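You operate a simulated robot arm through the tools that you are given. There is no shell and no other tool.

The job below is to be done with a simulated robot arm. You get a single attempt, and the scene is never put back.

TASK
Wire the open control box as the chart shows and shut the clamps.
Fine: each round plug from the white holders goes into the terminal with its number; all three clamps end shut.

Only the result counts: the job must be done as asked and must still hold three seconds after the hand-in. Knocking over, shifting, dropping, spilling or breaking anything else fails it.

THE ROBOT
A 7-joint arm with a fingered hand, fixed in place. Base frame: the origin is at the foot of the arm, x ahead of it, y to its left, z up. Readings come in mm, degrees, newtons and seconds.
Its first joint turns from -166.0 to 166.0 degrees. Payload 3.7 kg.
The tool frame sits at the grasp point between the pads (the TCP): z along the fingers, y along the line on which they close. The tips reach 25 mm beyond it. Largest opening 88 mm; the body of the gripper starts 29 mm behind the TCP. The gripper is a hand of 5 fingers: y runs from the thumb to the fingers, the wrist lies at [-13, -106, -174] in the tool frame, and closing takes about 1.5 s.
Orientation is that of the tool frame in the base frame, as a unit quaternion [x, y, z, w]. With the fingers straight down and the wrist toward the robot, the tool's x, y and z point along [0, 1, 0], [1, 0, 0] and [0, 0, -1] of the base frame.

THE INTERFACE
- The arm moves only by the tool servo_tool. Its argument "rows" is a list of rows, each a list of 6 numbers: the shift along the tool's x, y, z in mm, then the turn, a rotation vector about the tool's x, y, z in degrees. In form: [[tx, ty, tz, rx, ry, rz], ...]. A call has 1 to 20 rows; each row shifts and turns the commanded pose from where the row before left it, along the tool's axes as they then stand. "gripper" is the closure, from 0 (fully open) to 1 (shut), set as the call begins (left out, the last holds). A row lasts 0.2 s, in which the tool goes at most 50 mm and 8.6 degrees; a call with a longer step from one row to the next is refused whole, and so is a gripper value outside its range. Where a pose cannot be reached the arm comes as near as it can. A force on the tool above 60 N (or 10 N above the force at the start of the call, whichever is more), or a blocked arm, ends the call early, and 0.2 s more pass. Each finger travels about 108 mm/s and halts on what it meets, pressing with about 30 N; the grip force reading is that of the motor and also rises with nothing between the fingers. The clock runs only during rows and for 0.2 s after the last one: add rows that do not move to give the fingers time. It gives the time, the measured TCP pose, the force on the tool (base axes), the opening and the grip force at its end, in the units of the frame above (readings bear some noise), with the torque about the TCP (base axes, N m) and any sound that the robot's microphone picked up, and new pictures: "views" is both (left out), scene, wrist or none.
- Cameras (640 x 400 px; columns grow to the right, rows downward): "scene" is fixed at [49.2, 653.1, 1404.1]; the picture's right is [-0.78, -0.63, 0.00], its down [-0.53, 0.66, -0.53] and it looks along [0.33, -0.41, -0.85] (base axes); focal length 315 px, centre (320, 200). "wrist" rides on the gripper at [59, -79, -105] in the tool frame; the picture's right is [-0.73, 0.32, -0.61], its down [-0.62, -0.68, 0.38] and it looks along [-0.29, 0.66, 0.70] (tool axes); focal length 234 px, centre (320, 200). There is no depth. A picture from a camera that has moved, and an enlarged one, comes with that camera's place and axes in the base frame and with its lens. The place of the scene camera against the robot may be out by one fixed shift of up to 12 mm in any direction.
- preshape(shape): the hand has 5 fingers and takes this shape, open, in about a second: jaw (thumb against the fingers, like two jaws); tri (thumb and two fingers); tip (a fingertip pinch); poke (one finger out to press); point (the index stretched); flat (the hand flat); cup (the hand cupped); fist (a fist). The gripper value then closes the fingers along that shape, each until it touches; the sizes above hold for jaw. It gives what a move gives, with no picture.
- close_up(camera, box): a new picture of the part [left, top, right, bottom] of that camera's present view, enlarged. No time passes.
- job_done(): hands the job in; it is judged then, once.

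Places have to be worked out from the pictures, the camera data and where the tool is seen. Open the gripper and draw the arm clear of the work before you hand the job in, unless the task says otherwise.

The tools are called after "Request:" as a command line: name --pt "numbers of a row" for each row, then --argument value for the rest, lists and objects as JSON in quotes. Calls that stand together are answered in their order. servo_tool: Moves the arm, as the interface text tells. Its arguments: {"type":"object","properties":{"rows":{"type":"array"},"gripper":{"type":"number"},"views":{"type":"string","enum":["both","scene","wrist","none"]}},"required":["rows"]} The other tools are called the same way: preshape (shape) gives the hand a shape; close_up (camera, box) takes an enlarged picture of a part of a camera's view; job_done () hands the job in.

At the start:

```text
time: 0.0
position: [90.1, 459.3, 1111.4]
tool_rot: [0.706, 0.708, 0.0, 0.0]
contact_force: [-0.1, 0.3, -0.2]
ft_torque: [0.0, 0.0, 0.0]
width: 87.6
grip_force: 0.1
shape: jaw
```

scene: 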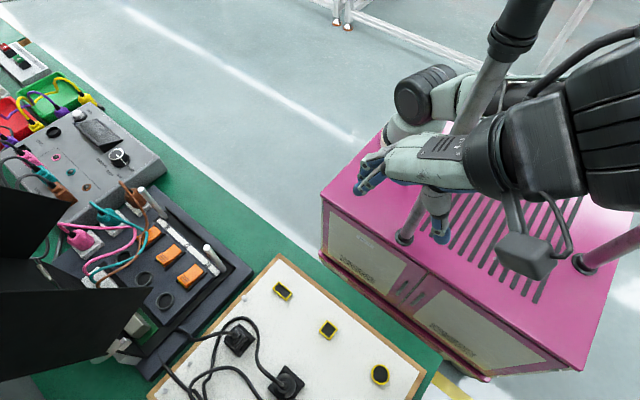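
wrist: 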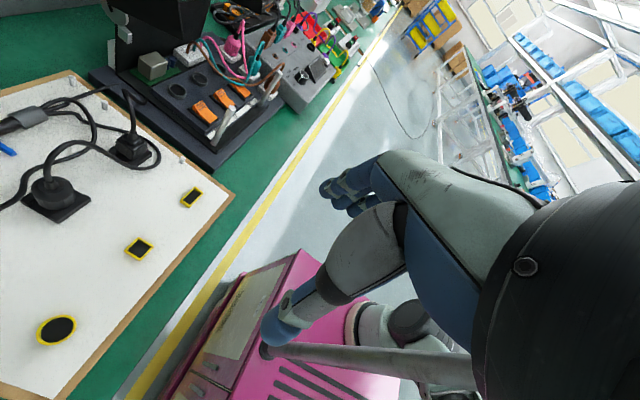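

I start by looking closely at the work area from both cameras before I move anything.

Request:
close_up --camera "scene" --box '[0, 160, 260, 400]'

Request:
close_up --camera "scene" --box '[140, 240, 440, 400]'

Request:
close_up --camera "wrist" --box '[0, 0, 320, 200]'

Request:
close_up --camera "wrist" --box '[0, 160, 320, 360]'

```text
1.67 times, centred on (130, 280) of scene
camera zoom: at [49.2, 653.1, 1404.1], right [-0.78, -0.63, 0.0], down [-0.53, 0.66, -0.53], along [0.33, -0.41, -0.85], focal length 525 px, centre (637, 67)
```

zoom: 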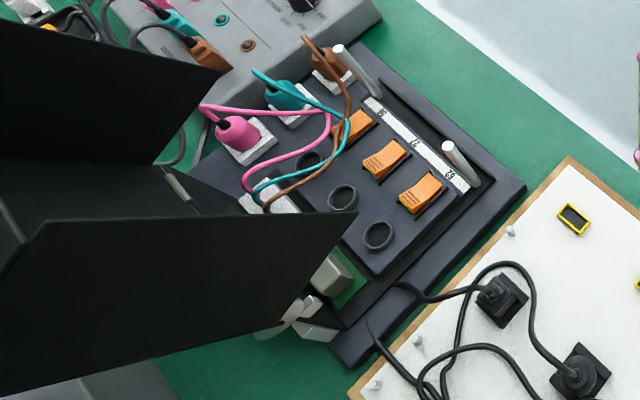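

```text
2.13 times, centred on (290, 320) of scene
camera zoom: at [49.2, 653.1, 1404.1], right [-0.78, -0.63, 0.0], down [-0.53, 0.66, -0.53], along [0.33, -0.41, -0.85], focal length 672 px, centre (384, -56)
```

zoom: 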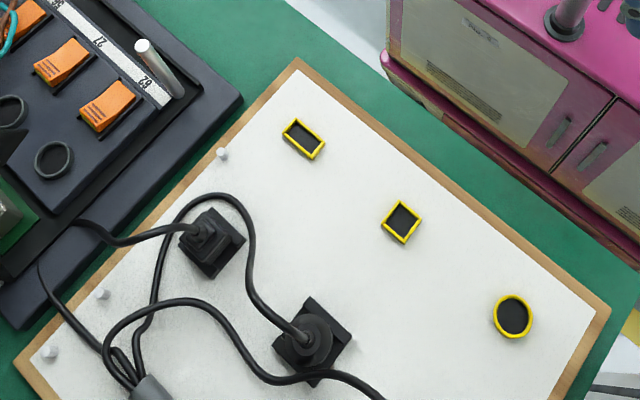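

```text
2.00 times, centred on (160, 100) of wrist
camera zoom: at [11.6, 518.9, 1217.5], right [0.32, -0.73, 0.61], down [-0.68, -0.62, -0.38], along [0.66, -0.29, -0.7], focal length 468 px, centre (640, 400)
```

zoom: 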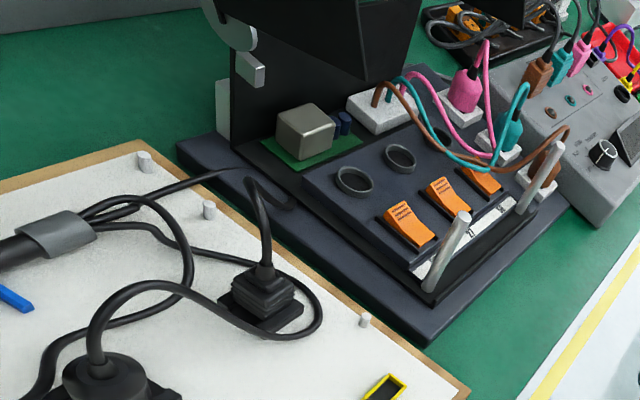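

```text
2.00 times, centred on (160, 260) of wrist
camera zoom: at [11.6, 518.9, 1217.5], right [0.32, -0.73, 0.61], down [-0.68, -0.62, -0.38], along [0.66, -0.29, -0.7], focal length 468 px, centre (640, 80)
```

zoom: 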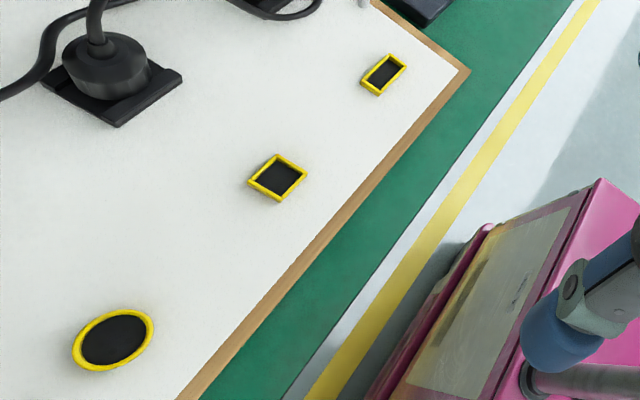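

The board lies at about z 800 and the control box is around x 350–560, y 600–830. The clamps are near y 657, the terminals near y 717 and the plug holders near x 558. I move up and toward the box, staying high, to look at the chart and the numbers.

Request:
servo_tool --pt "18 42 -8 0 0 0" --pt "18 42 -8 0 0 0" --pt "18 42 -8 0 0 0" --pt "18 42 -8 0 0 0" --pt "18 42 -8 0 0 0" --views "both"

```text
time: 1.2
position: [290.3, 547.6, 1153.1]
tool_rot: [0.703, 0.711, 0.003, 0.002]
contact_force: [0.2, 0.5, -0.4]
ft_torque: [0.04, 0.0, 0.0]
width: 87.7
grip_force: 0.1
shape: jaw
camera wrist: at [209.6, 606.1, 1258.7], right [0.33, -0.72, 0.61], down [-0.67, -0.63, -0.39], along [0.67, -0.28, -0.69], focal length 234 px, centre (320, 200)
```

scene: 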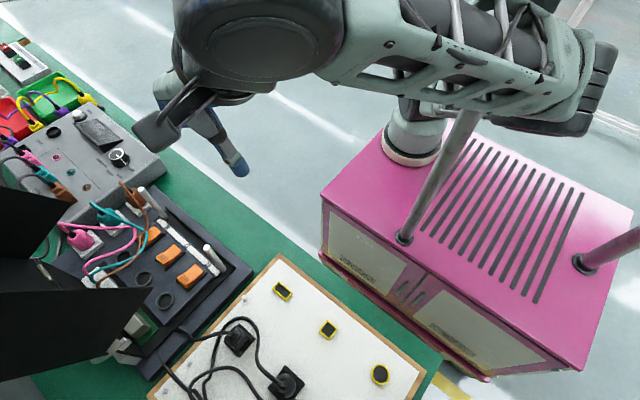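
wrist: 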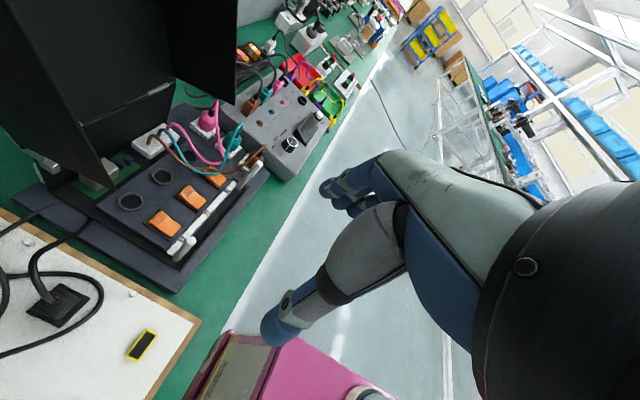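

The wrist camera now sees the box and the lid partly. I zoom in on it.

Request:
close_up --camera "wrist" --box '[80, 60, 300, 300]'

Request:
close_up --camera "wrist" --box '[0, 0, 260, 160]'

Request:
close_up --camera "scene" --box '[50, 170, 250, 330]'

```text
1.67 times, centred on (190, 180) of wrist
camera zoom: at [209.6, 606.1, 1258.7], right [0.33, -0.72, 0.61], down [-0.67, -0.63, -0.39], along [0.67, -0.28, -0.69], focal length 390 px, centre (537, 233)
```

zoom: 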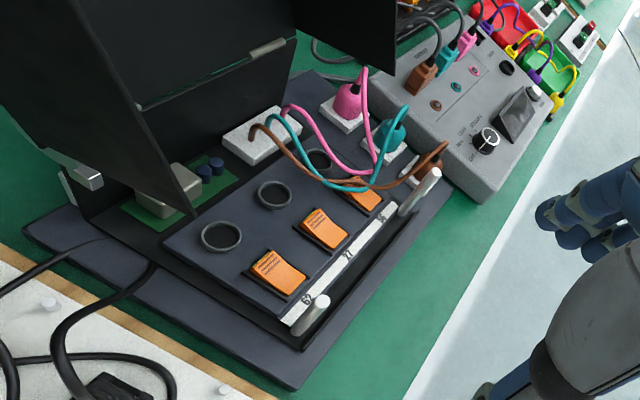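

```text
2.46 times, centred on (130, 80) of wrist
camera zoom: at [209.6, 606.1, 1258.7], right [0.33, -0.72, 0.61], down [-0.67, -0.63, -0.39], along [0.67, -0.28, -0.69], focal length 576 px, centre (788, 495)
```

zoom: 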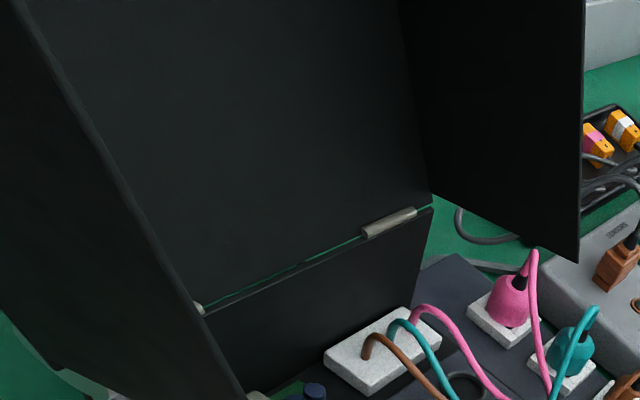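

```text
2.50 times, centred on (150, 250) of scene
camera zoom: at [49.2, 653.1, 1404.1], right [-0.78, -0.63, 0.0], down [-0.53, 0.66, -0.53], along [0.33, -0.41, -0.85], focal length 788 px, centre (745, 75)
```

zoom: 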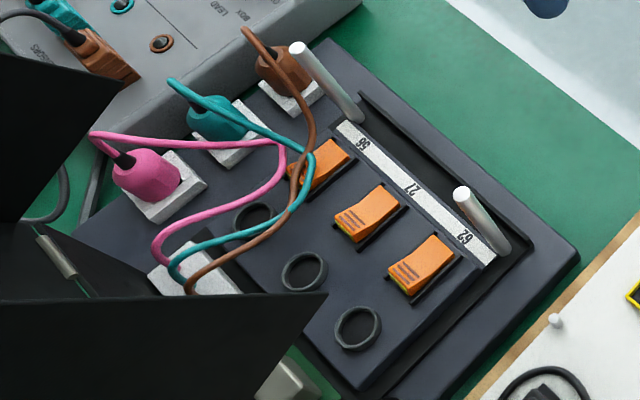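

The strip seems to read 62 / 27 / 5x, and I can't see the chart yet; it may be higher up inside the lid. I turn the hand about the vertical so the wrist camera looks toward +y, into the lid.

Request:
servo_tool --pt "0 0 0 0 0 -8.5" --pt "0 0 0 0 0 -8.5" --pt "0 0 0 0 0 -8.5" --pt "0 0 0 0 0 -8.5" --pt "0 0 0 0 0 -8.5" --pt "0 0 0 0 0 -8.5" --pt "0 0 0 0 0 -8.5" --pt "0 0 0 0 0 0" --views "both"

```text
time: 2.5
position: [251.0, 579.6, 1094.1]
tool_rot: [0.373, 0.924, -0.018, 0.078]
contact_force: [-0.1, -0.2, 0.4]
ft_torque: [0.01, 0.0, -0.02]
width: 87.8
grip_force: 0.0
shape: jaw
stopped in row 6: the arm was blocked; the commanded pose is now the measured one
camera wrist: at [141.0, 573.6, 1187.1], right [0.66, -0.21, 0.72], down [0.02, -0.95, -0.3], along [0.75, 0.21, -0.62], focal length 234 px, centre (320, 200)
```

scene: 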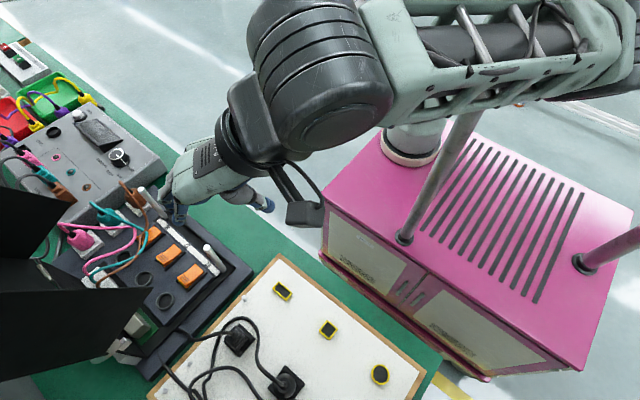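
wrist: 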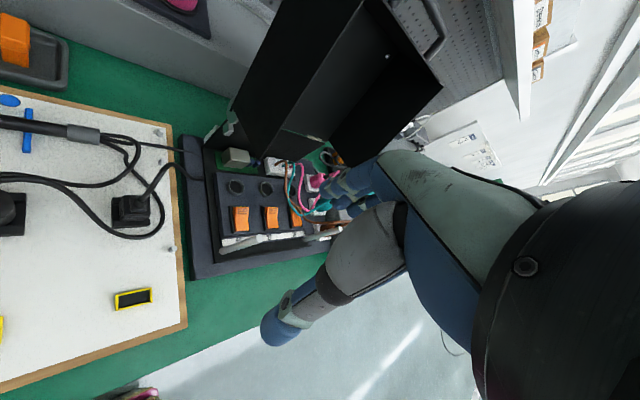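

The arm was blocked during that turn, but the wrist camera now shows a paper on the wall behind the box. I zoom in on it.

Request:
close_up --camera "wrist" --box '[400, 90, 560, 190]'

Request:
close_up --camera "wrist" --box '[180, 0, 460, 175]'

Request:
close_up --camera "wrist" --box '[170, 130, 390, 270]'

```text
4.00 times, centred on (480, 140) of wrist
camera zoom: at [141.0, 573.6, 1187.1], right [0.66, -0.21, 0.72], down [0.02, -0.95, -0.3], along [0.75, 0.21, -0.62], focal length 937 px, centre (-320, 440)
```

zoom: 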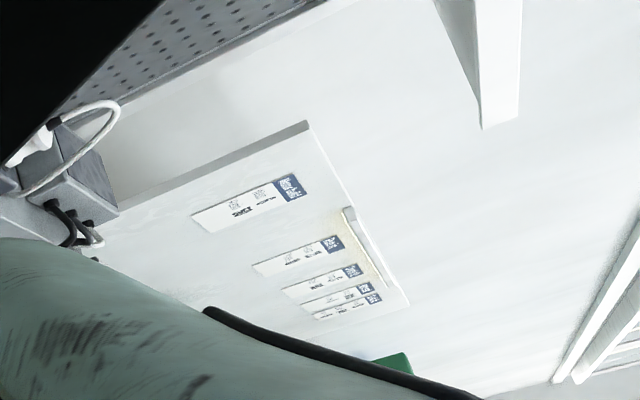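

```text
2.29 times, centred on (320, 88) of wrist
camera zoom: at [141.0, 573.6, 1187.1], right [0.66, -0.21, 0.72], down [0.02, -0.95, -0.3], along [0.75, 0.21, -0.62], focal length 535 px, centre (320, 457)
```

zoom: 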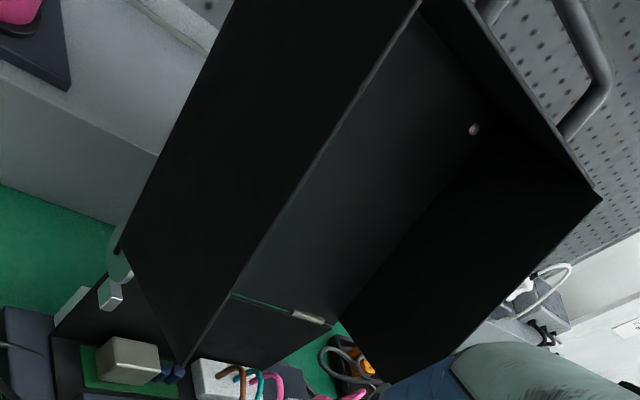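

```text
2.86 times, centred on (280, 200) of wrist
camera zoom: at [141.0, 573.6, 1187.1], right [0.66, -0.21, 0.72], down [0.02, -0.95, -0.3], along [0.75, 0.21, -0.62], focal length 669 px, centre (434, 200)
```

zoom: 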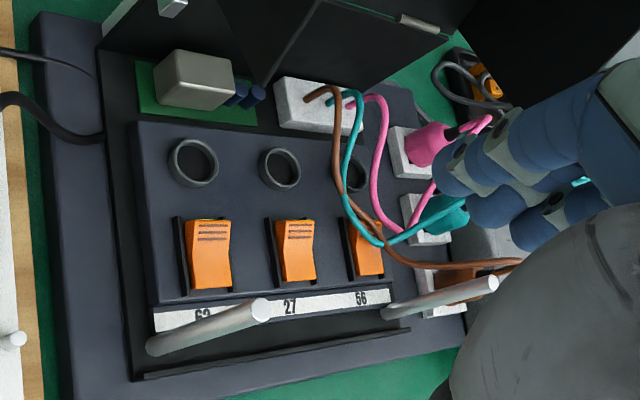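

Terminal numbers along the strip are 62 (low x), 27 and 56 (high x), and the chart is still not found. I look closer at the arm, its surroundings and other parts of the views to see what blocked it and where the chart may be.

Request:
close_up --camera "scene" --box '[200, 0, 640, 275]'

Request:
close_up --camera "scene" --box '[0, 30, 200, 180]'

Request:
close_up --camera "wrist" --box '[0, 0, 240, 150]'

Request:
close_up --camera "wrist" --box '[400, 0, 640, 150]'

```text
1.45 times, centred on (420, 138) of scene
camera zoom: at [49.2, 653.1, 1404.1], right [-0.78, -0.63, 0.0], down [-0.53, 0.66, -0.53], along [0.33, -0.41, -0.85], focal length 458 px, centre (174, 291)
```

zoom: 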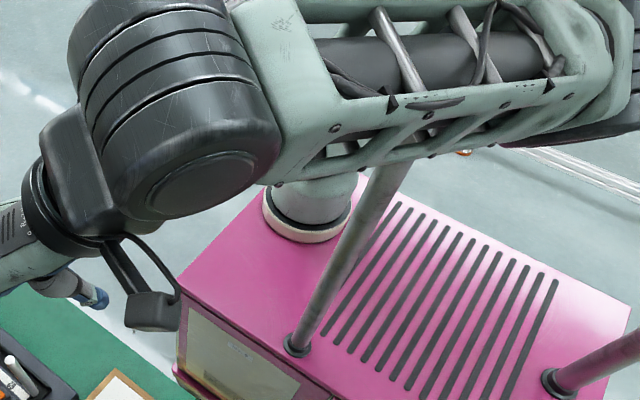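

```text
2.67 times, centred on (100, 105) of scene
camera zoom: at [49.2, 653.1, 1404.1], right [-0.78, -0.63, 0.0], down [-0.53, 0.66, -0.53], along [0.33, -0.41, -0.85], focal length 840 px, centre (907, 453)
```

zoom: 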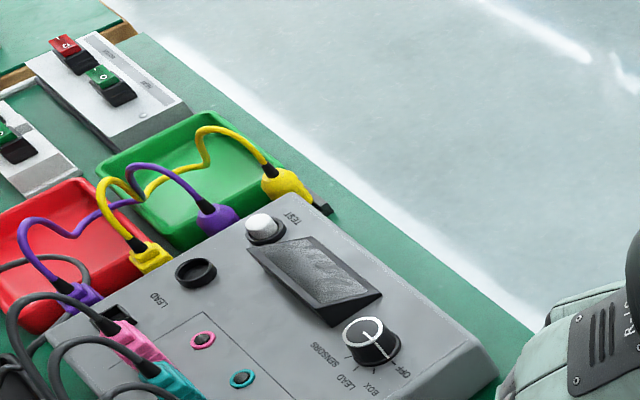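

```text
2.67 times, centred on (120, 75) of wrist
camera zoom: at [141.0, 573.6, 1187.1], right [0.66, -0.21, 0.72], down [0.02, -0.95, -0.3], along [0.75, 0.21, -0.62], focal length 624 px, centre (853, 533)
```

zoom: 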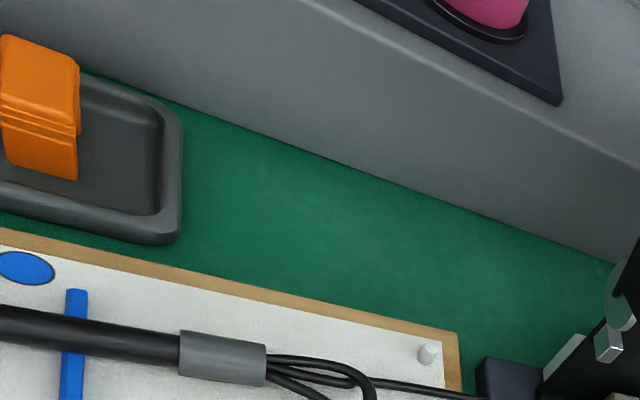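

```text
2.67 times, centred on (520, 75) of wrist
camera zoom: at [141.0, 573.6, 1187.1], right [0.66, -0.21, 0.72], down [0.02, -0.95, -0.3], along [0.75, 0.21, -0.62], focal length 624 px, centre (-213, 533)
```

zoom: 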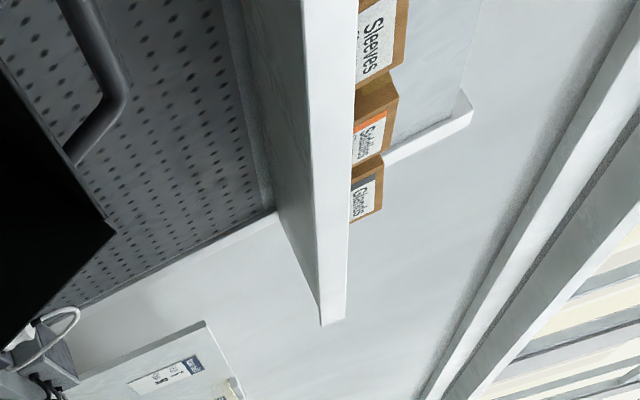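

The visible arm geometry suggests the high, close-in pose is what blocked the turn. I move the hand over to about [380, 580, 1050], further from the base and still clear of the lid and the posts, and check that it follows.

Request:
servo_tool --pt "-21.3 22.2 15.1 0 0 0" --pt "-21.3 22.2 15.1 0 0 0" --pt "-21.3 22.2 15.1 0 0 0" --pt "-21.3 22.2 15.1 0 0 0" --pt "0 0 0 0 0 0" --views "both"

```text
time: 3.5
position: [234.6, 601.1, 1050.7]
tool_rot: [0.276, 0.956, -0.007, 0.099]
contact_force: [0.0, -0.8, 0.4]
ft_torque: [0.01, -0.02, 0.01]
width: 87.6
grip_force: 0.0
shape: jaw
stopped in row 4: the arm was blocked; the commanded pose is now the measured one
camera wrist: at [124.6, 573.4, 1141.2], right [0.66, -0.07, 0.75], down [0.23, -0.93, -0.29], along [0.72, 0.36, -0.6], focal length 234 px, centre (320, 200)
```

scene: 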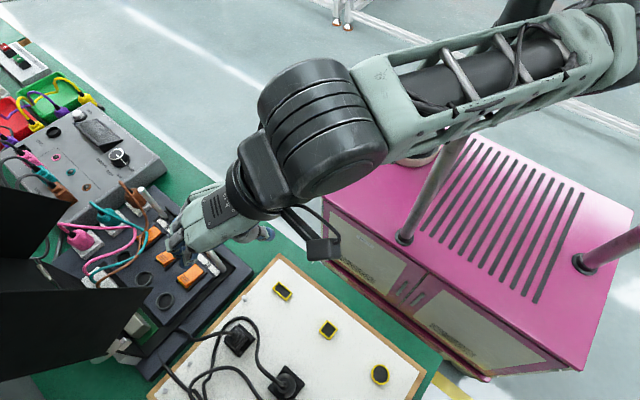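
wrist: 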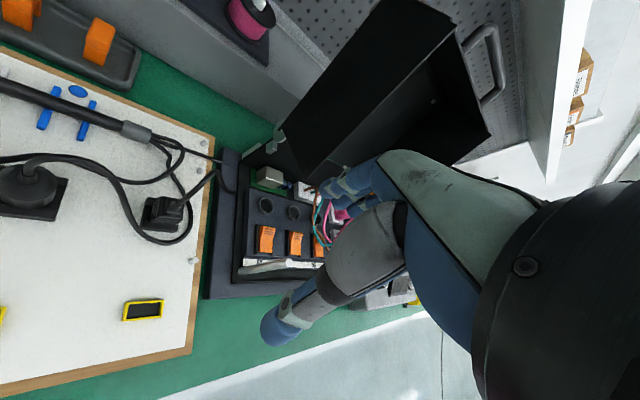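

Commanding +x made it slide the other way, so the forearm is being held, most likely by the vertical pole near x 90, y 260. I undo the turn so the wrist is toward -x again, which moves the forearm off the pole.

Request:
servo_tool --pt "0 0 0 0.97 1.12 7.2" --pt "0 0 0 0.97 1.12 7.2" --pt "0 0 0 0.97 1.12 7.2" --pt "0 0 0 0.97 1.12 7.2" --pt "0 0 0 0.97 1.12 7.2" --pt "0 0 0 0.97 1.12 7.2" --pt "0 0 0 0.97 1.12 7.2" --pt "0 0 0 0.97 1.12 7.2" --views "both"

```text
time: 5.3
position: [235.9, 600.6, 1053.0]
tool_rot: [0.709, 0.705, 0.001, -0.003]
contact_force: [-0.4, -0.3, -0.6]
ft_torque: [0.04, -0.04, -0.02]
width: 88.1
grip_force: 0.0
shape: jaw
camera wrist: at [158.9, 660.2, 1159.5], right [0.32, -0.73, 0.6], down [-0.69, -0.62, -0.38], along [0.65, -0.29, -0.7], focal length 234 px, centre (320, 200)
```

scene: 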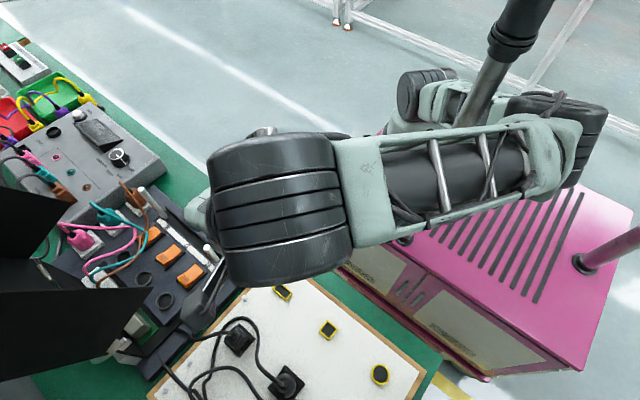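
wrist: 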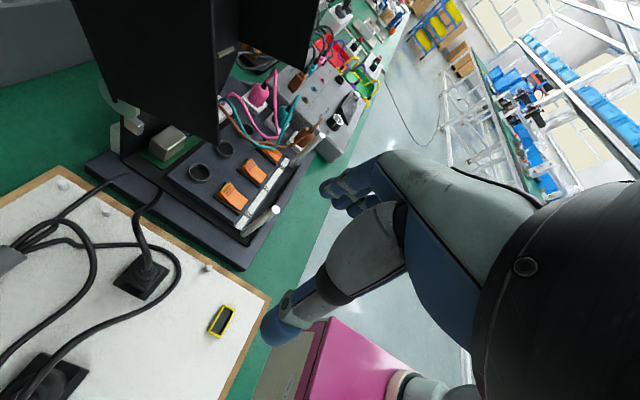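

Now the picture shows the arm reaching around the pole: the forearm is in front of it and the upper arm behind it. I zoom in to understand this before I choose a way out.

Request:
close_up --camera "scene" --box '[360, 0, 640, 260]'

Request:
close_up --camera "wrist" --box '[240, 280, 500, 400]'

Request:
close_up --camera "wrist" --box '[140, 60, 360, 260]'

```text
1.54 times, centred on (500, 130) of scene
camera zoom: at [49.2, 653.1, 1404.1], right [-0.78, -0.63, 0.0], down [-0.53, 0.66, -0.53], along [0.33, -0.41, -0.85], focal length 485 px, centre (43, 308)
```

zoom: 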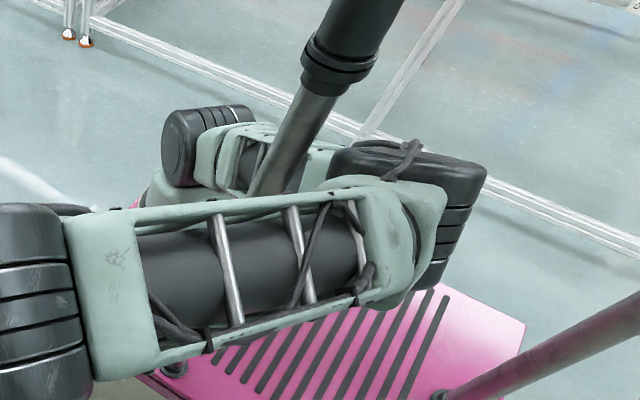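

```text
2.46 times, centred on (370, 340) of wrist
camera zoom: at [158.9, 660.2, 1159.5], right [0.32, -0.73, 0.6], down [-0.69, -0.62, -0.38], along [0.65, -0.29, -0.7], focal length 576 px, centre (197, -145)
```

zoom: 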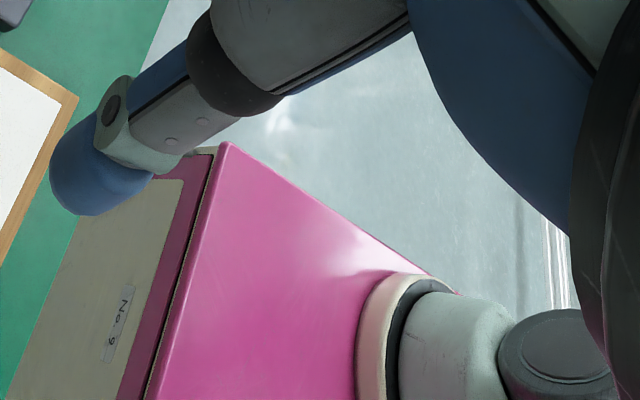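

```text
2.00 times, centred on (250, 160) of wrist
camera zoom: at [158.9, 660.2, 1159.5], right [0.32, -0.73, 0.6], down [-0.69, -0.62, -0.38], along [0.65, -0.29, -0.7], focal length 468 px, centre (460, 280)
```

zoom: 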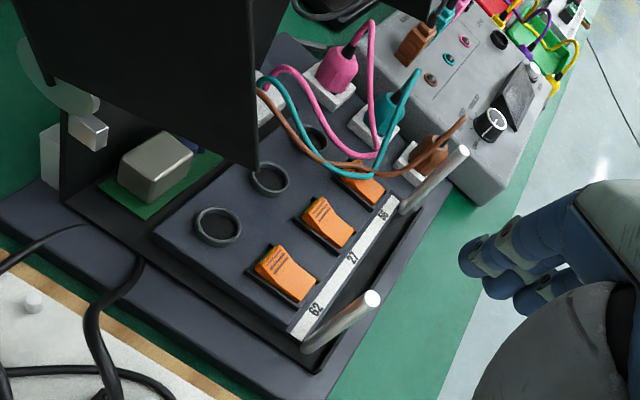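

The base column is near [250, -14] and the pole near [96, 237], and the arm is hooked around that pole on its -x side. To get to the box I must fold the arm up and pass it to the +x side, so I first retreat toward the start pose.

Request:
servo_tool --pt "-28 -29 -12 0 0 0" --pt "-28 -29 -12 0 0 0" --pt "-28 -29 -12 0 0 0" --pt "-28 -29 -12 0 0 0" --pt "-28 -29 -12 0 0 0" --pt "0 0 -40 0 0 0" --pt "0 0 -40 0 0 0" --views "both"

```text
time: 6.9
position: [92.5, 459.9, 1193.8]
tool_rot: [0.708, 0.706, 0.001, -0.002]
contact_force: [0.2, -1.3, 0.3]
ft_torque: [0.06, -0.01, 0.01]
width: 87.7
grip_force: 0.0
shape: jaw
camera wrist: at [12.9, 520.2, 1298.9], right [0.32, -0.73, 0.6], down [-0.68, -0.62, -0.38], along [0.65, -0.29, -0.7], focal length 234 px, centre (320, 200)
```

scene: 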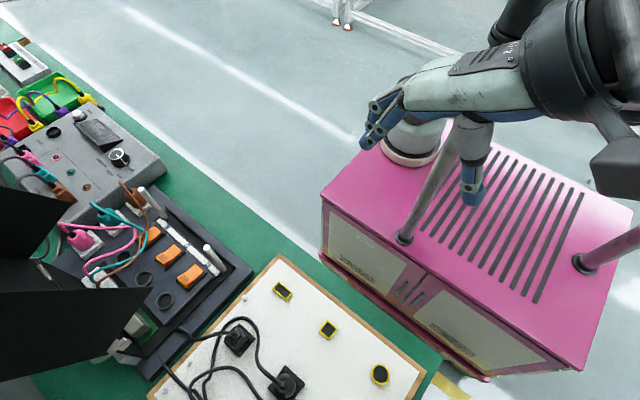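
wrist: 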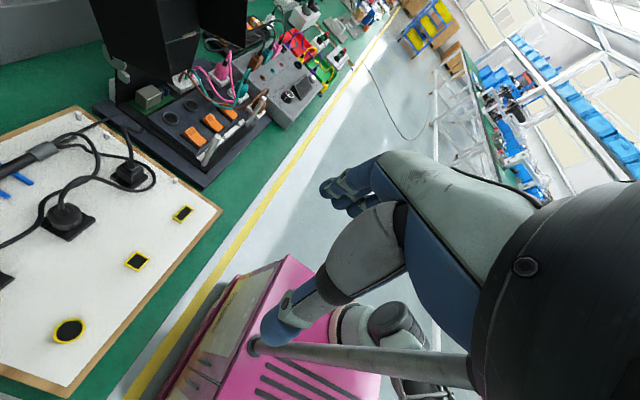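

I turn the hand the other way about the vertical, so the wrist camera looks back at the pole and the arm base and shows how tall the pole is.

Request:
servo_tool --pt "0 0 0 0 0 8.5" --pt "0 0 0 0 0 8.5" --pt "0 0 0 0 0 8.5" --pt "0 0 0 0 0 8.5" --pt "0 0 0 0 0 8.5" --pt "0 0 0 0 0 8.5" --views "both"

```text
time: 8.3
position: [91.3, 461.2, 1191.2]
tool_rot: [0.774, 0.633, 0.0, -0.003]
contact_force: [-0.9, -0.3, -0.3]
ft_torque: [0.02, -0.02, 0.0]
width: 87.9
grip_force: 0.0
shape: jaw
out of reach, approached as far as the arm can: row 2, 3, 4, 5, 6
camera wrist: at [26.3, 534.4, 1299.1], right [0.17, -0.78, 0.6], down [-0.79, -0.47, -0.38], along [0.58, -0.41, -0.7], focal length 234 px, centre (320, 200)
```

scene: 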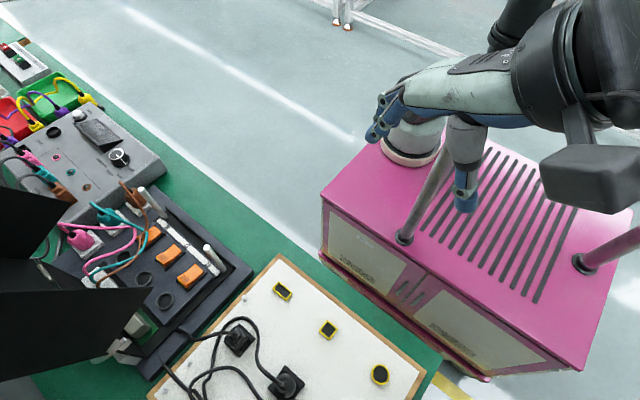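
wrist: 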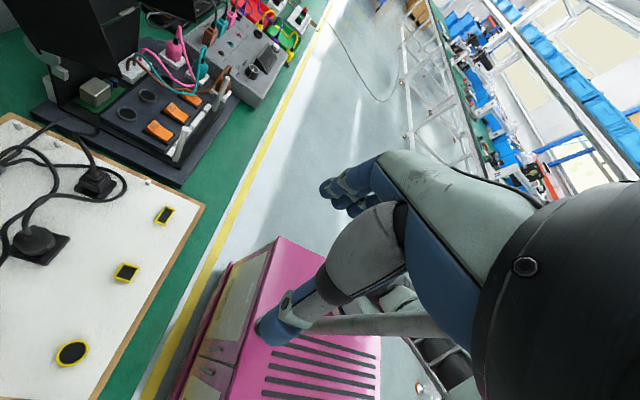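

Rows beyond about 11° of that turn were out of reach, a joint limit rather than a contact, so the earlier "blocked" stops were contacts with the pole. I turn back part of the way to learn how the commanded pose behaves, then plan the fold.

Request:
servo_tool --pt "0 0 0 0 0 -8.5" --pt "0 0 0 0 0 -8.5" --pt "0 0 0 0 0 -8.5" --views "none"

```text
time: 9.1
position: [92.4, 461.5, 1192.2]
tool_rot: [0.615, 0.789, 0.001, -0.002]
contact_force: [-0.4, 0.0, 0.0]
ft_torque: [-0.01, 0.01, 0.0]
width: 88.1
grip_force: 0.1
shape: jaw
```

The command re-bases on the measured pose, which is good. I now raise the hand and draw it to the -x side of the pole in steps, watching the elbow.

Request:
servo_tool --pt "-6.3 -24.3 -30 0 0 0" --pt "-6.3 -24.3 -30 0 0 0" --pt "-6.3 -24.3 -30 0 0 0" --pt "-6.3 -24.3 -30 0 0 0" --pt "-6.3 -24.3 -30 0 0 0" --views "both"

```text
time: 10.3
position: [10.3, 396.4, 1274.7]
tool_rot: [0.616, 0.788, 0.002, -0.003]
contact_force: [1.2, 1.3, 0.1]
ft_torque: [-0.06, 0.09, 0.0]
width: 87.8
grip_force: 0.0
shape: jaw
out of reach, approached as far as the arm can: row 3, 4, 5
camera wrist: at [-81.1, 434.6, 1380.8], right [0.49, -0.63, 0.6], down [-0.51, -0.77, -0.38], along [0.71, -0.12, -0.7], focal length 234 px, centre (320, 200)
```

scene: 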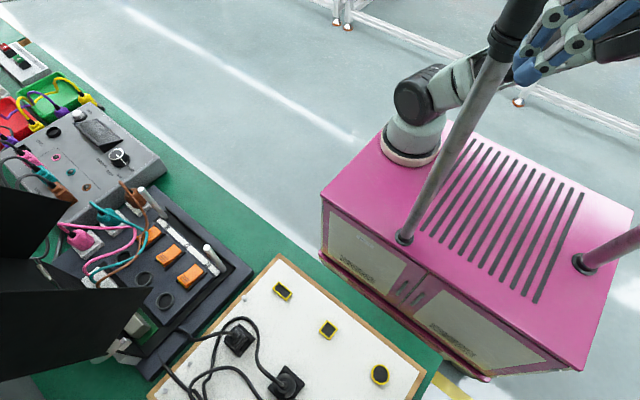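
wrist: 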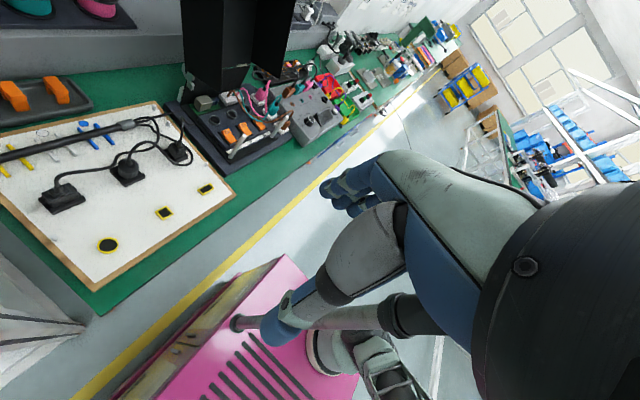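

The wall behind the bench is now in view at the top of the wrist picture, and something is drawn on it. I zoom in there and on the pole.

Request:
close_up --camera "wrist" --box '[280, 0, 480, 100]'

Request:
close_up --camera "wrist" --box '[220, 250, 480, 400]'

Request:
close_up --camera "wrist" --box '[0, 0, 300, 180]'

```text
3.20 times, centred on (380, 50) of wrist
camera zoom: at [-81.1, 434.6, 1380.8], right [0.49, -0.63, 0.6], down [-0.51, -0.77, -0.38], along [0.71, -0.12, -0.7], focal length 749 px, centre (128, 680)
```

zoom: 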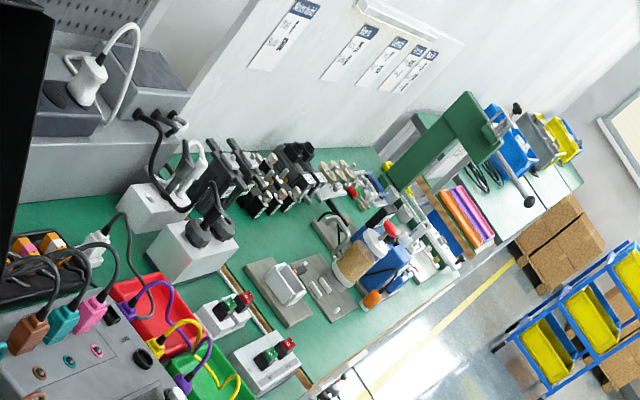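

```text
2.46 times, centred on (350, 325) of wrist
camera zoom: at [-81.1, 434.6, 1380.8], right [0.49, -0.63, 0.6], down [-0.51, -0.77, -0.38], along [0.71, -0.12, -0.7], focal length 576 px, centre (246, -108)
```

zoom: 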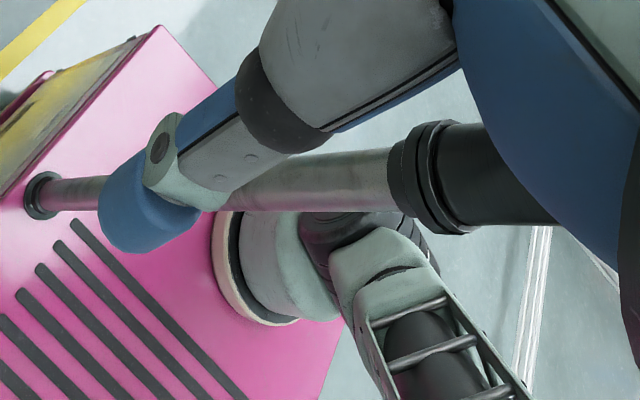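

```text
2.13 times, centred on (150, 90) of wrist
camera zoom: at [-81.1, 434.6, 1380.8], right [0.49, -0.63, 0.6], down [-0.51, -0.77, -0.38], along [0.71, -0.12, -0.7], focal length 500 px, centre (683, 435)
```

zoom: 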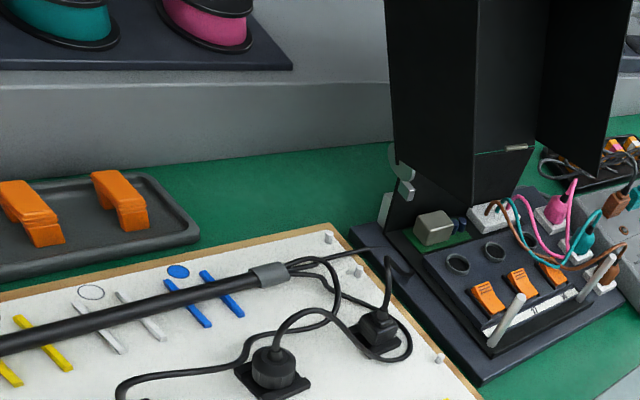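

Those posters are generic labels, not a wiring chart. Up here the arm is almost straight, so I draw the hand back along the -x side of the pole and turn the wrist toward the base as I go.

Request:
servo_tool --pt "-16.2 -14.3 -5 0 0 -7.2" --pt "-14.3 -16.3 -5 0 0 -7.2" --pt "-12.1 -17.9 -5 0 0 -7.2" --pt "-9.8 -19.3 -5 0 0 -7.2" --pt "-7.3 -20.4 -5 0 0 -7.2" --views "both"

```text
time: 11.5
position: [-42.0, 298.1, 1299.1]
tool_rot: [0.341, 0.94, 0.001, -0.002]
contact_force: [-0.4, -0.4, -0.1]
ft_torque: [0.02, 0.02, -0.02]
width: 87.9
grip_force: 0.1
shape: jaw
camera wrist: at [-137.1, 276.0, 1405.9], right [0.77, -0.22, 0.6], down [0.04, -0.92, -0.39], along [0.64, 0.32, -0.7], focal length 234 px, centre (320, 200)
```

scene: 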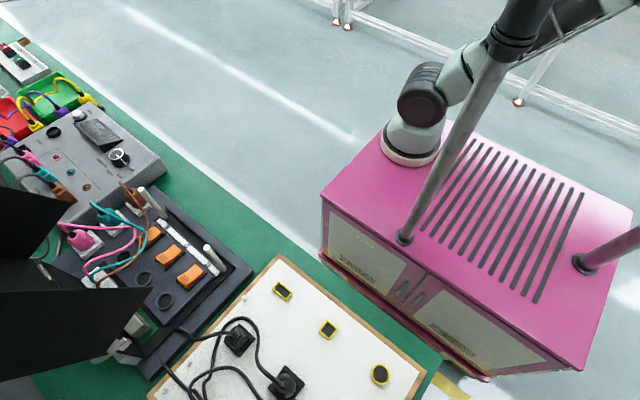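
wrist: 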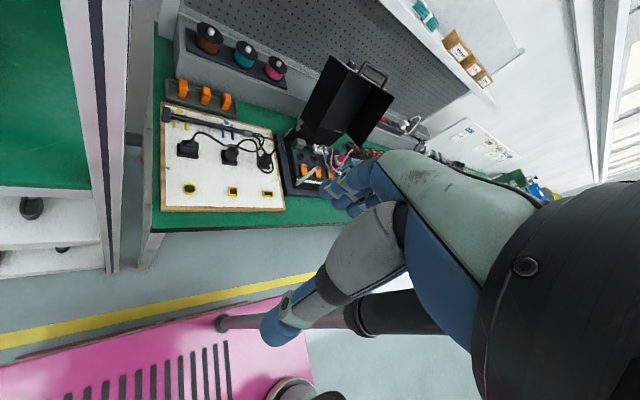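

That worked. While here I zoom on the lid interior and the wall for the chart.

Request:
close_up --camera "wrist" --box '[270, 40, 430, 200]'

Request:
close_up --camera "wrist" --box '[400, 0, 600, 200]'

Request:
close_up --camera "wrist" --box '[150, 0, 410, 150]'

```text
2.50 times, centred on (350, 120) of wrist
camera zoom: at [-137.1, 276.0, 1405.9], right [0.77, -0.22, 0.6], down [0.04, -0.92, -0.39], along [0.64, 0.32, -0.7], focal length 585 px, centre (245, 400)
```

zoom: 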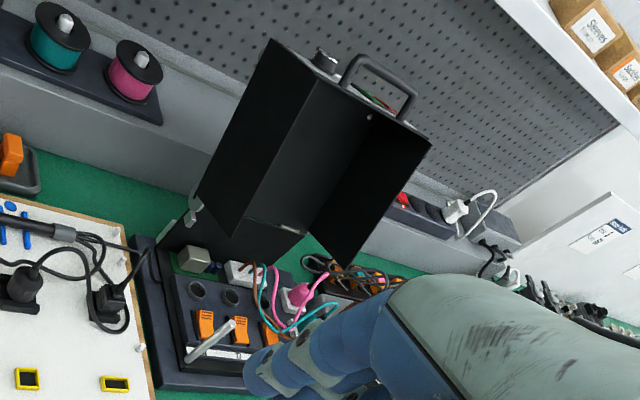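

```text
2.00 times, centred on (500, 100) of wrist
camera zoom: at [-137.1, 276.0, 1405.9], right [0.77, -0.22, 0.6], down [0.04, -0.92, -0.39], along [0.64, 0.32, -0.7], focal length 468 px, centre (-40, 400)
```

zoom: 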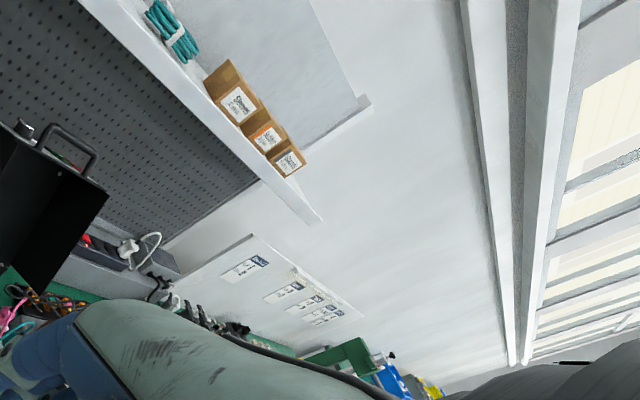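

```text
2.46 times, centred on (280, 75) of wrist
camera zoom: at [-137.1, 276.0, 1405.9], right [0.77, -0.22, 0.6], down [0.04, -0.92, -0.39], along [0.64, 0.32, -0.7], focal length 576 px, centre (418, 508)
```

zoom: 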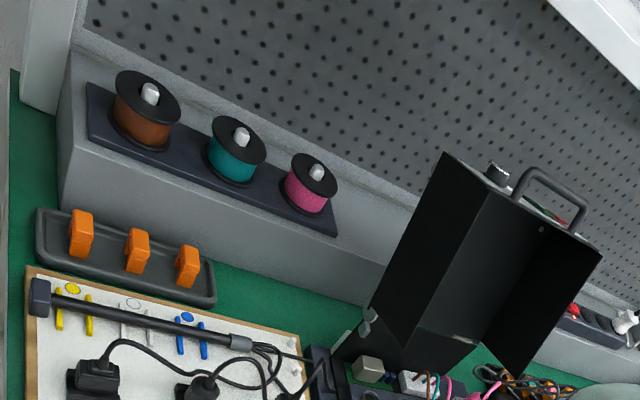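

Something coloured shows by the handle at the top of the lid. I zoom further.

Request:
close_up --camera "wrist" --box '[325, 50, 405, 100]'

Request:
close_up --camera "wrist" --box '[300, 60, 400, 150]'

```text
8.00 times, centred on (365, 75) of wrist
camera zoom: at [-137.1, 276.0, 1405.9], right [0.77, -0.22, 0.6], down [0.04, -0.92, -0.39], along [0.64, 0.32, -0.7], focal length 1873 px, centre (-40, 1200)
```

zoom: 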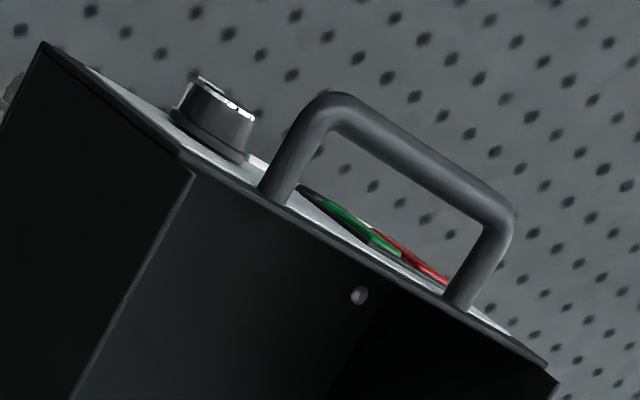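

```text
4.44 times, centred on (350, 105) of wrist
camera zoom: at [-137.1, 276.0, 1405.9], right [0.77, -0.22, 0.6], down [0.04, -0.92, -0.39], along [0.64, 0.32, -0.7], focal length 1041 px, centre (187, 622)
```

zoom: 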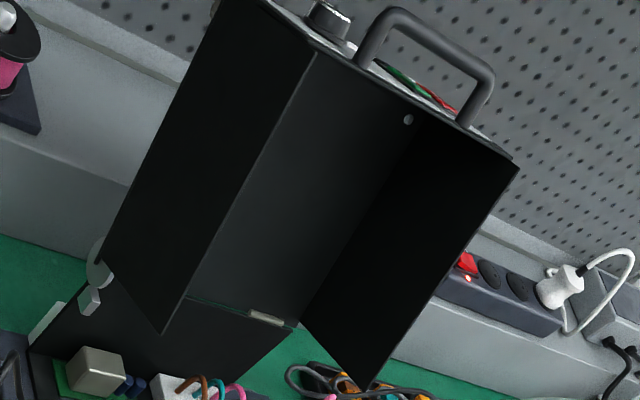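

A whiteboard on the wall above the shelf may hold the chart, so I will look up at it once the arm is free. I keep retracting past the pole, turning the wrist further toward the base.

Request:
servo_tool --pt "-21.6 -17.1 -10.25 0 0 -6.25" --pt "-19.6 -19.4 -10.25 0 0 -6.25" --pt "-17.4 -21.4 -10.25 0 0 -6.25" --pt "-14.9 -23.2 -10.25 0 0 -6.25" --views "both"

```text
time: 12.5
position: [-18.9, 191.7, 1340.2]
tool_rot: [0.13, 0.991, 0.002, -0.001]
contact_force: [-0.4, -0.1, 0.1]
ft_torque: [0.0, 0.02, 0.0]
width: 87.9
grip_force: 0.0
shape: jaw
camera wrist: at [-96.3, 129.9, 1445.5], right [0.79, 0.12, 0.61], down [0.43, -0.82, -0.39], along [0.45, 0.56, -0.69], focal length 234 px, centre (320, 200)
```

scene: 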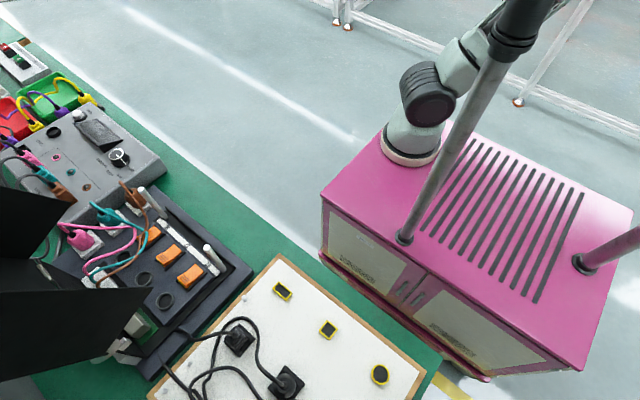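
wrist: 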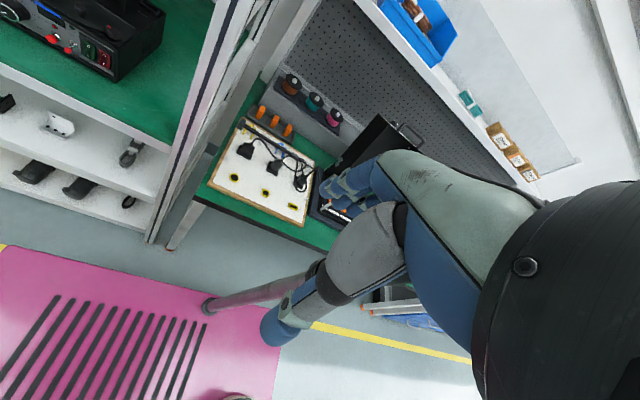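

The retreat is going well. I carry on to the -y side of the pole, rising over the base, with the wrist toward -y.

Request:
servo_tool --pt "-20.4 -28.7 -15 0 0 -3.75" --pt "-18.5 -30 -15 0 0 -3.75" --pt "-16.4 -31.1 -15 0 0 -3.75" --pt "-14.4 -32.1 -15 0 0 -3.75" --views "both"

Request:
close_up --camera "wrist" --box '[340, 0, 640, 200]'

```text
time: 13.5
position: [29.7, 57.0, 1398.8]
tool_rot: [-0.001, 1.0, 0.003, -0.001]
contact_force: [1.0, 0.3, 0.3]
ft_torque: [-0.03, -0.01, 0.01]
width: 88.1
grip_force: 0.1
shape: jaw
camera wrist: at [-28.8, -20.9, 1504.7], right [0.73, 0.32, 0.61], down [0.62, -0.68, -0.39], along [0.29, 0.66, -0.69], focal length 234 px, centre (320, 200)
```

scene: 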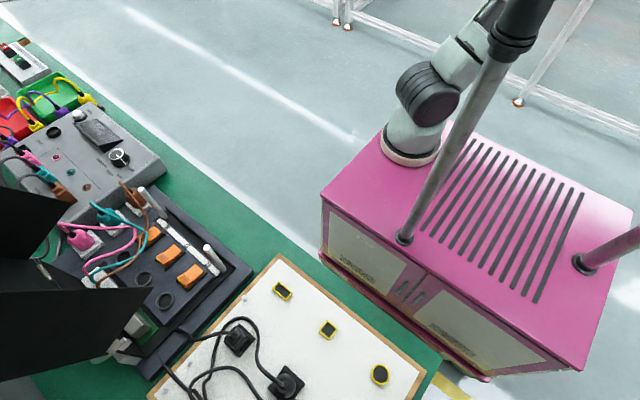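
wrist: 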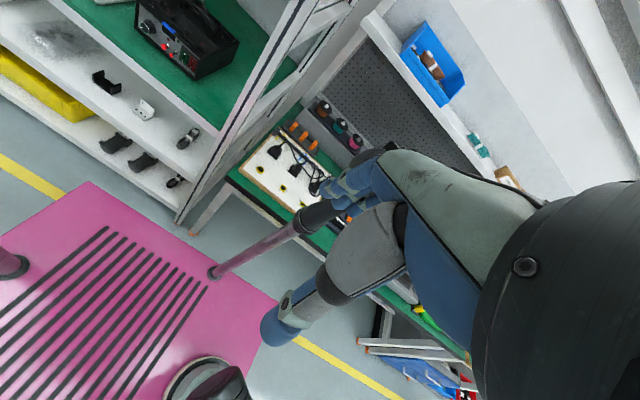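

```text
2.00 times, centred on (490, 100) of wrist
camera zoom: at [-28.8, -20.9, 1504.7], right [0.73, 0.32, 0.61], down [0.62, -0.68, -0.39], along [0.29, 0.66, -0.69], focal length 468 px, centre (-20, 400)
```

zoom: 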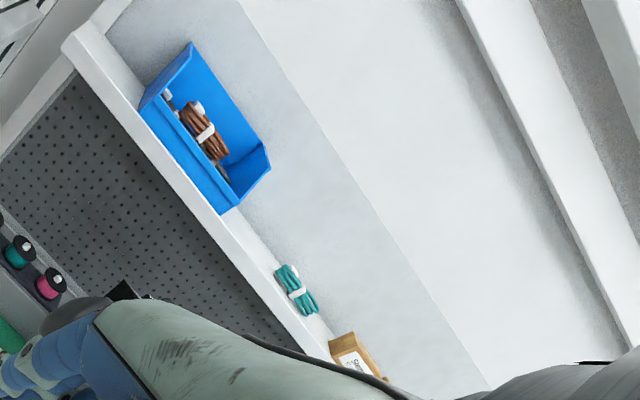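

The pole's top cap now shows at roughly z 1350. I move the hand in +x across the base side of the pole.

Request:
servo_tool --pt "-40 0 -6 0 0 0" --pt "-40 0 -6 0 0 0" --pt "-40 0 -6 0 0 0" --pt "-40 0 -6 0 0 0" --pt "-40 0 -6 0 0 0" --views "both"

```text
time: 14.7
position: [229.9, 57.6, 1430.2]
tool_rot: [0.0, 1.0, 0.003, 0.0]
contact_force: [0.3, -0.2, 0.2]
ft_torque: [0.04, -0.01, -0.02]
width: 87.7
grip_force: 0.1
shape: jaw
camera wrist: at [171.6, -20.8, 1535.4], right [0.73, 0.32, 0.61], down [0.62, -0.68, -0.39], along [0.29, 0.66, -0.69], focal length 234 px, centre (320, 200)
```

scene: 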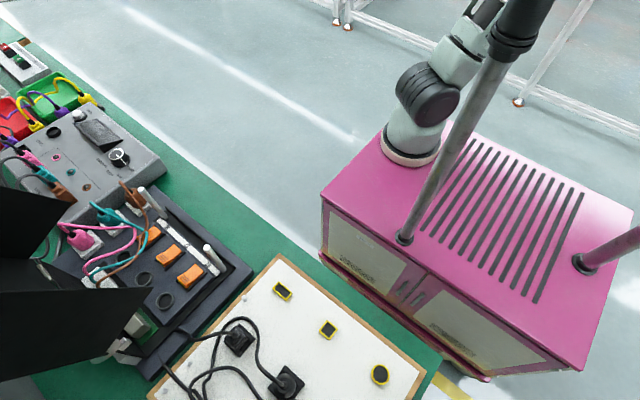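
wrist: 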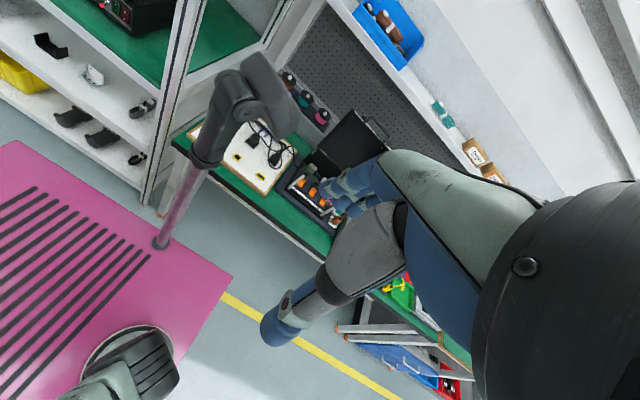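

The whole mast with its head is visible now and the hand is past it. I continue to x≈390, then forward in +y toward the box, staying high.

Request:
servo_tool --pt "-40 0 5 0 0 0" --pt "-40 0 5 0 0 0" --pt "-40 0 5 0 0 0" --pt "-40 0 5 0 0 0" --pt "0 40 15 0 0 0" --pt "0 40 15 0 0 0" --pt "0 40 15 0 0 0" --pt "0 40 15 0 0 0" --pt "0 40 15 0 0 0" --views "both"

```text
time: 16.7
position: [388.6, 260.2, 1334.3]
tool_rot: [0.001, 1.0, 0.003, -0.001]
contact_force: [1.1, -0.6, 0.0]
ft_torque: [-0.01, 0.0, -0.04]
width: 87.8
grip_force: 0.1
shape: jaw
camera wrist: at [331.0, 180.6, 1440.0], right [0.73, 0.32, 0.61], down [0.62, -0.68, -0.39], along [0.29, 0.66, -0.69], focal length 234 px, centre (320, 200)
```

scene: 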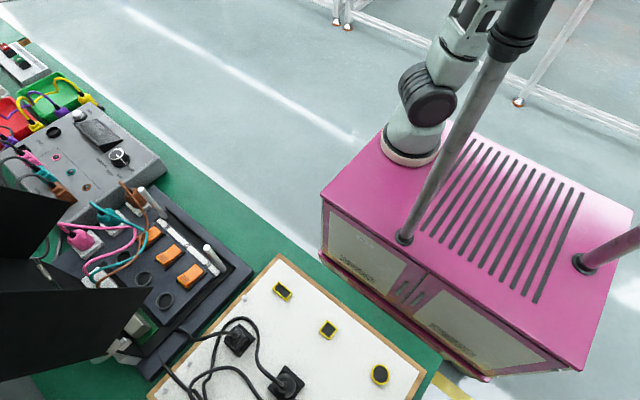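
wrist: 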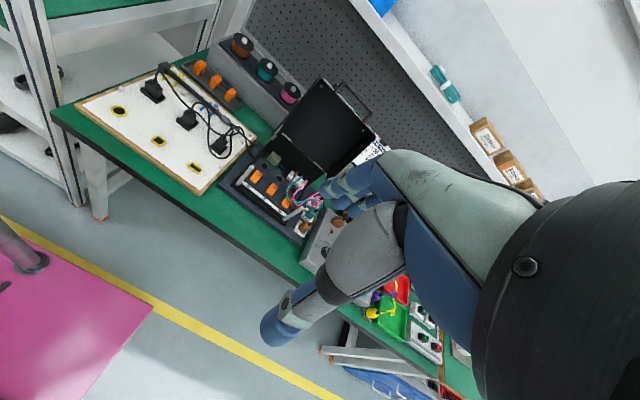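

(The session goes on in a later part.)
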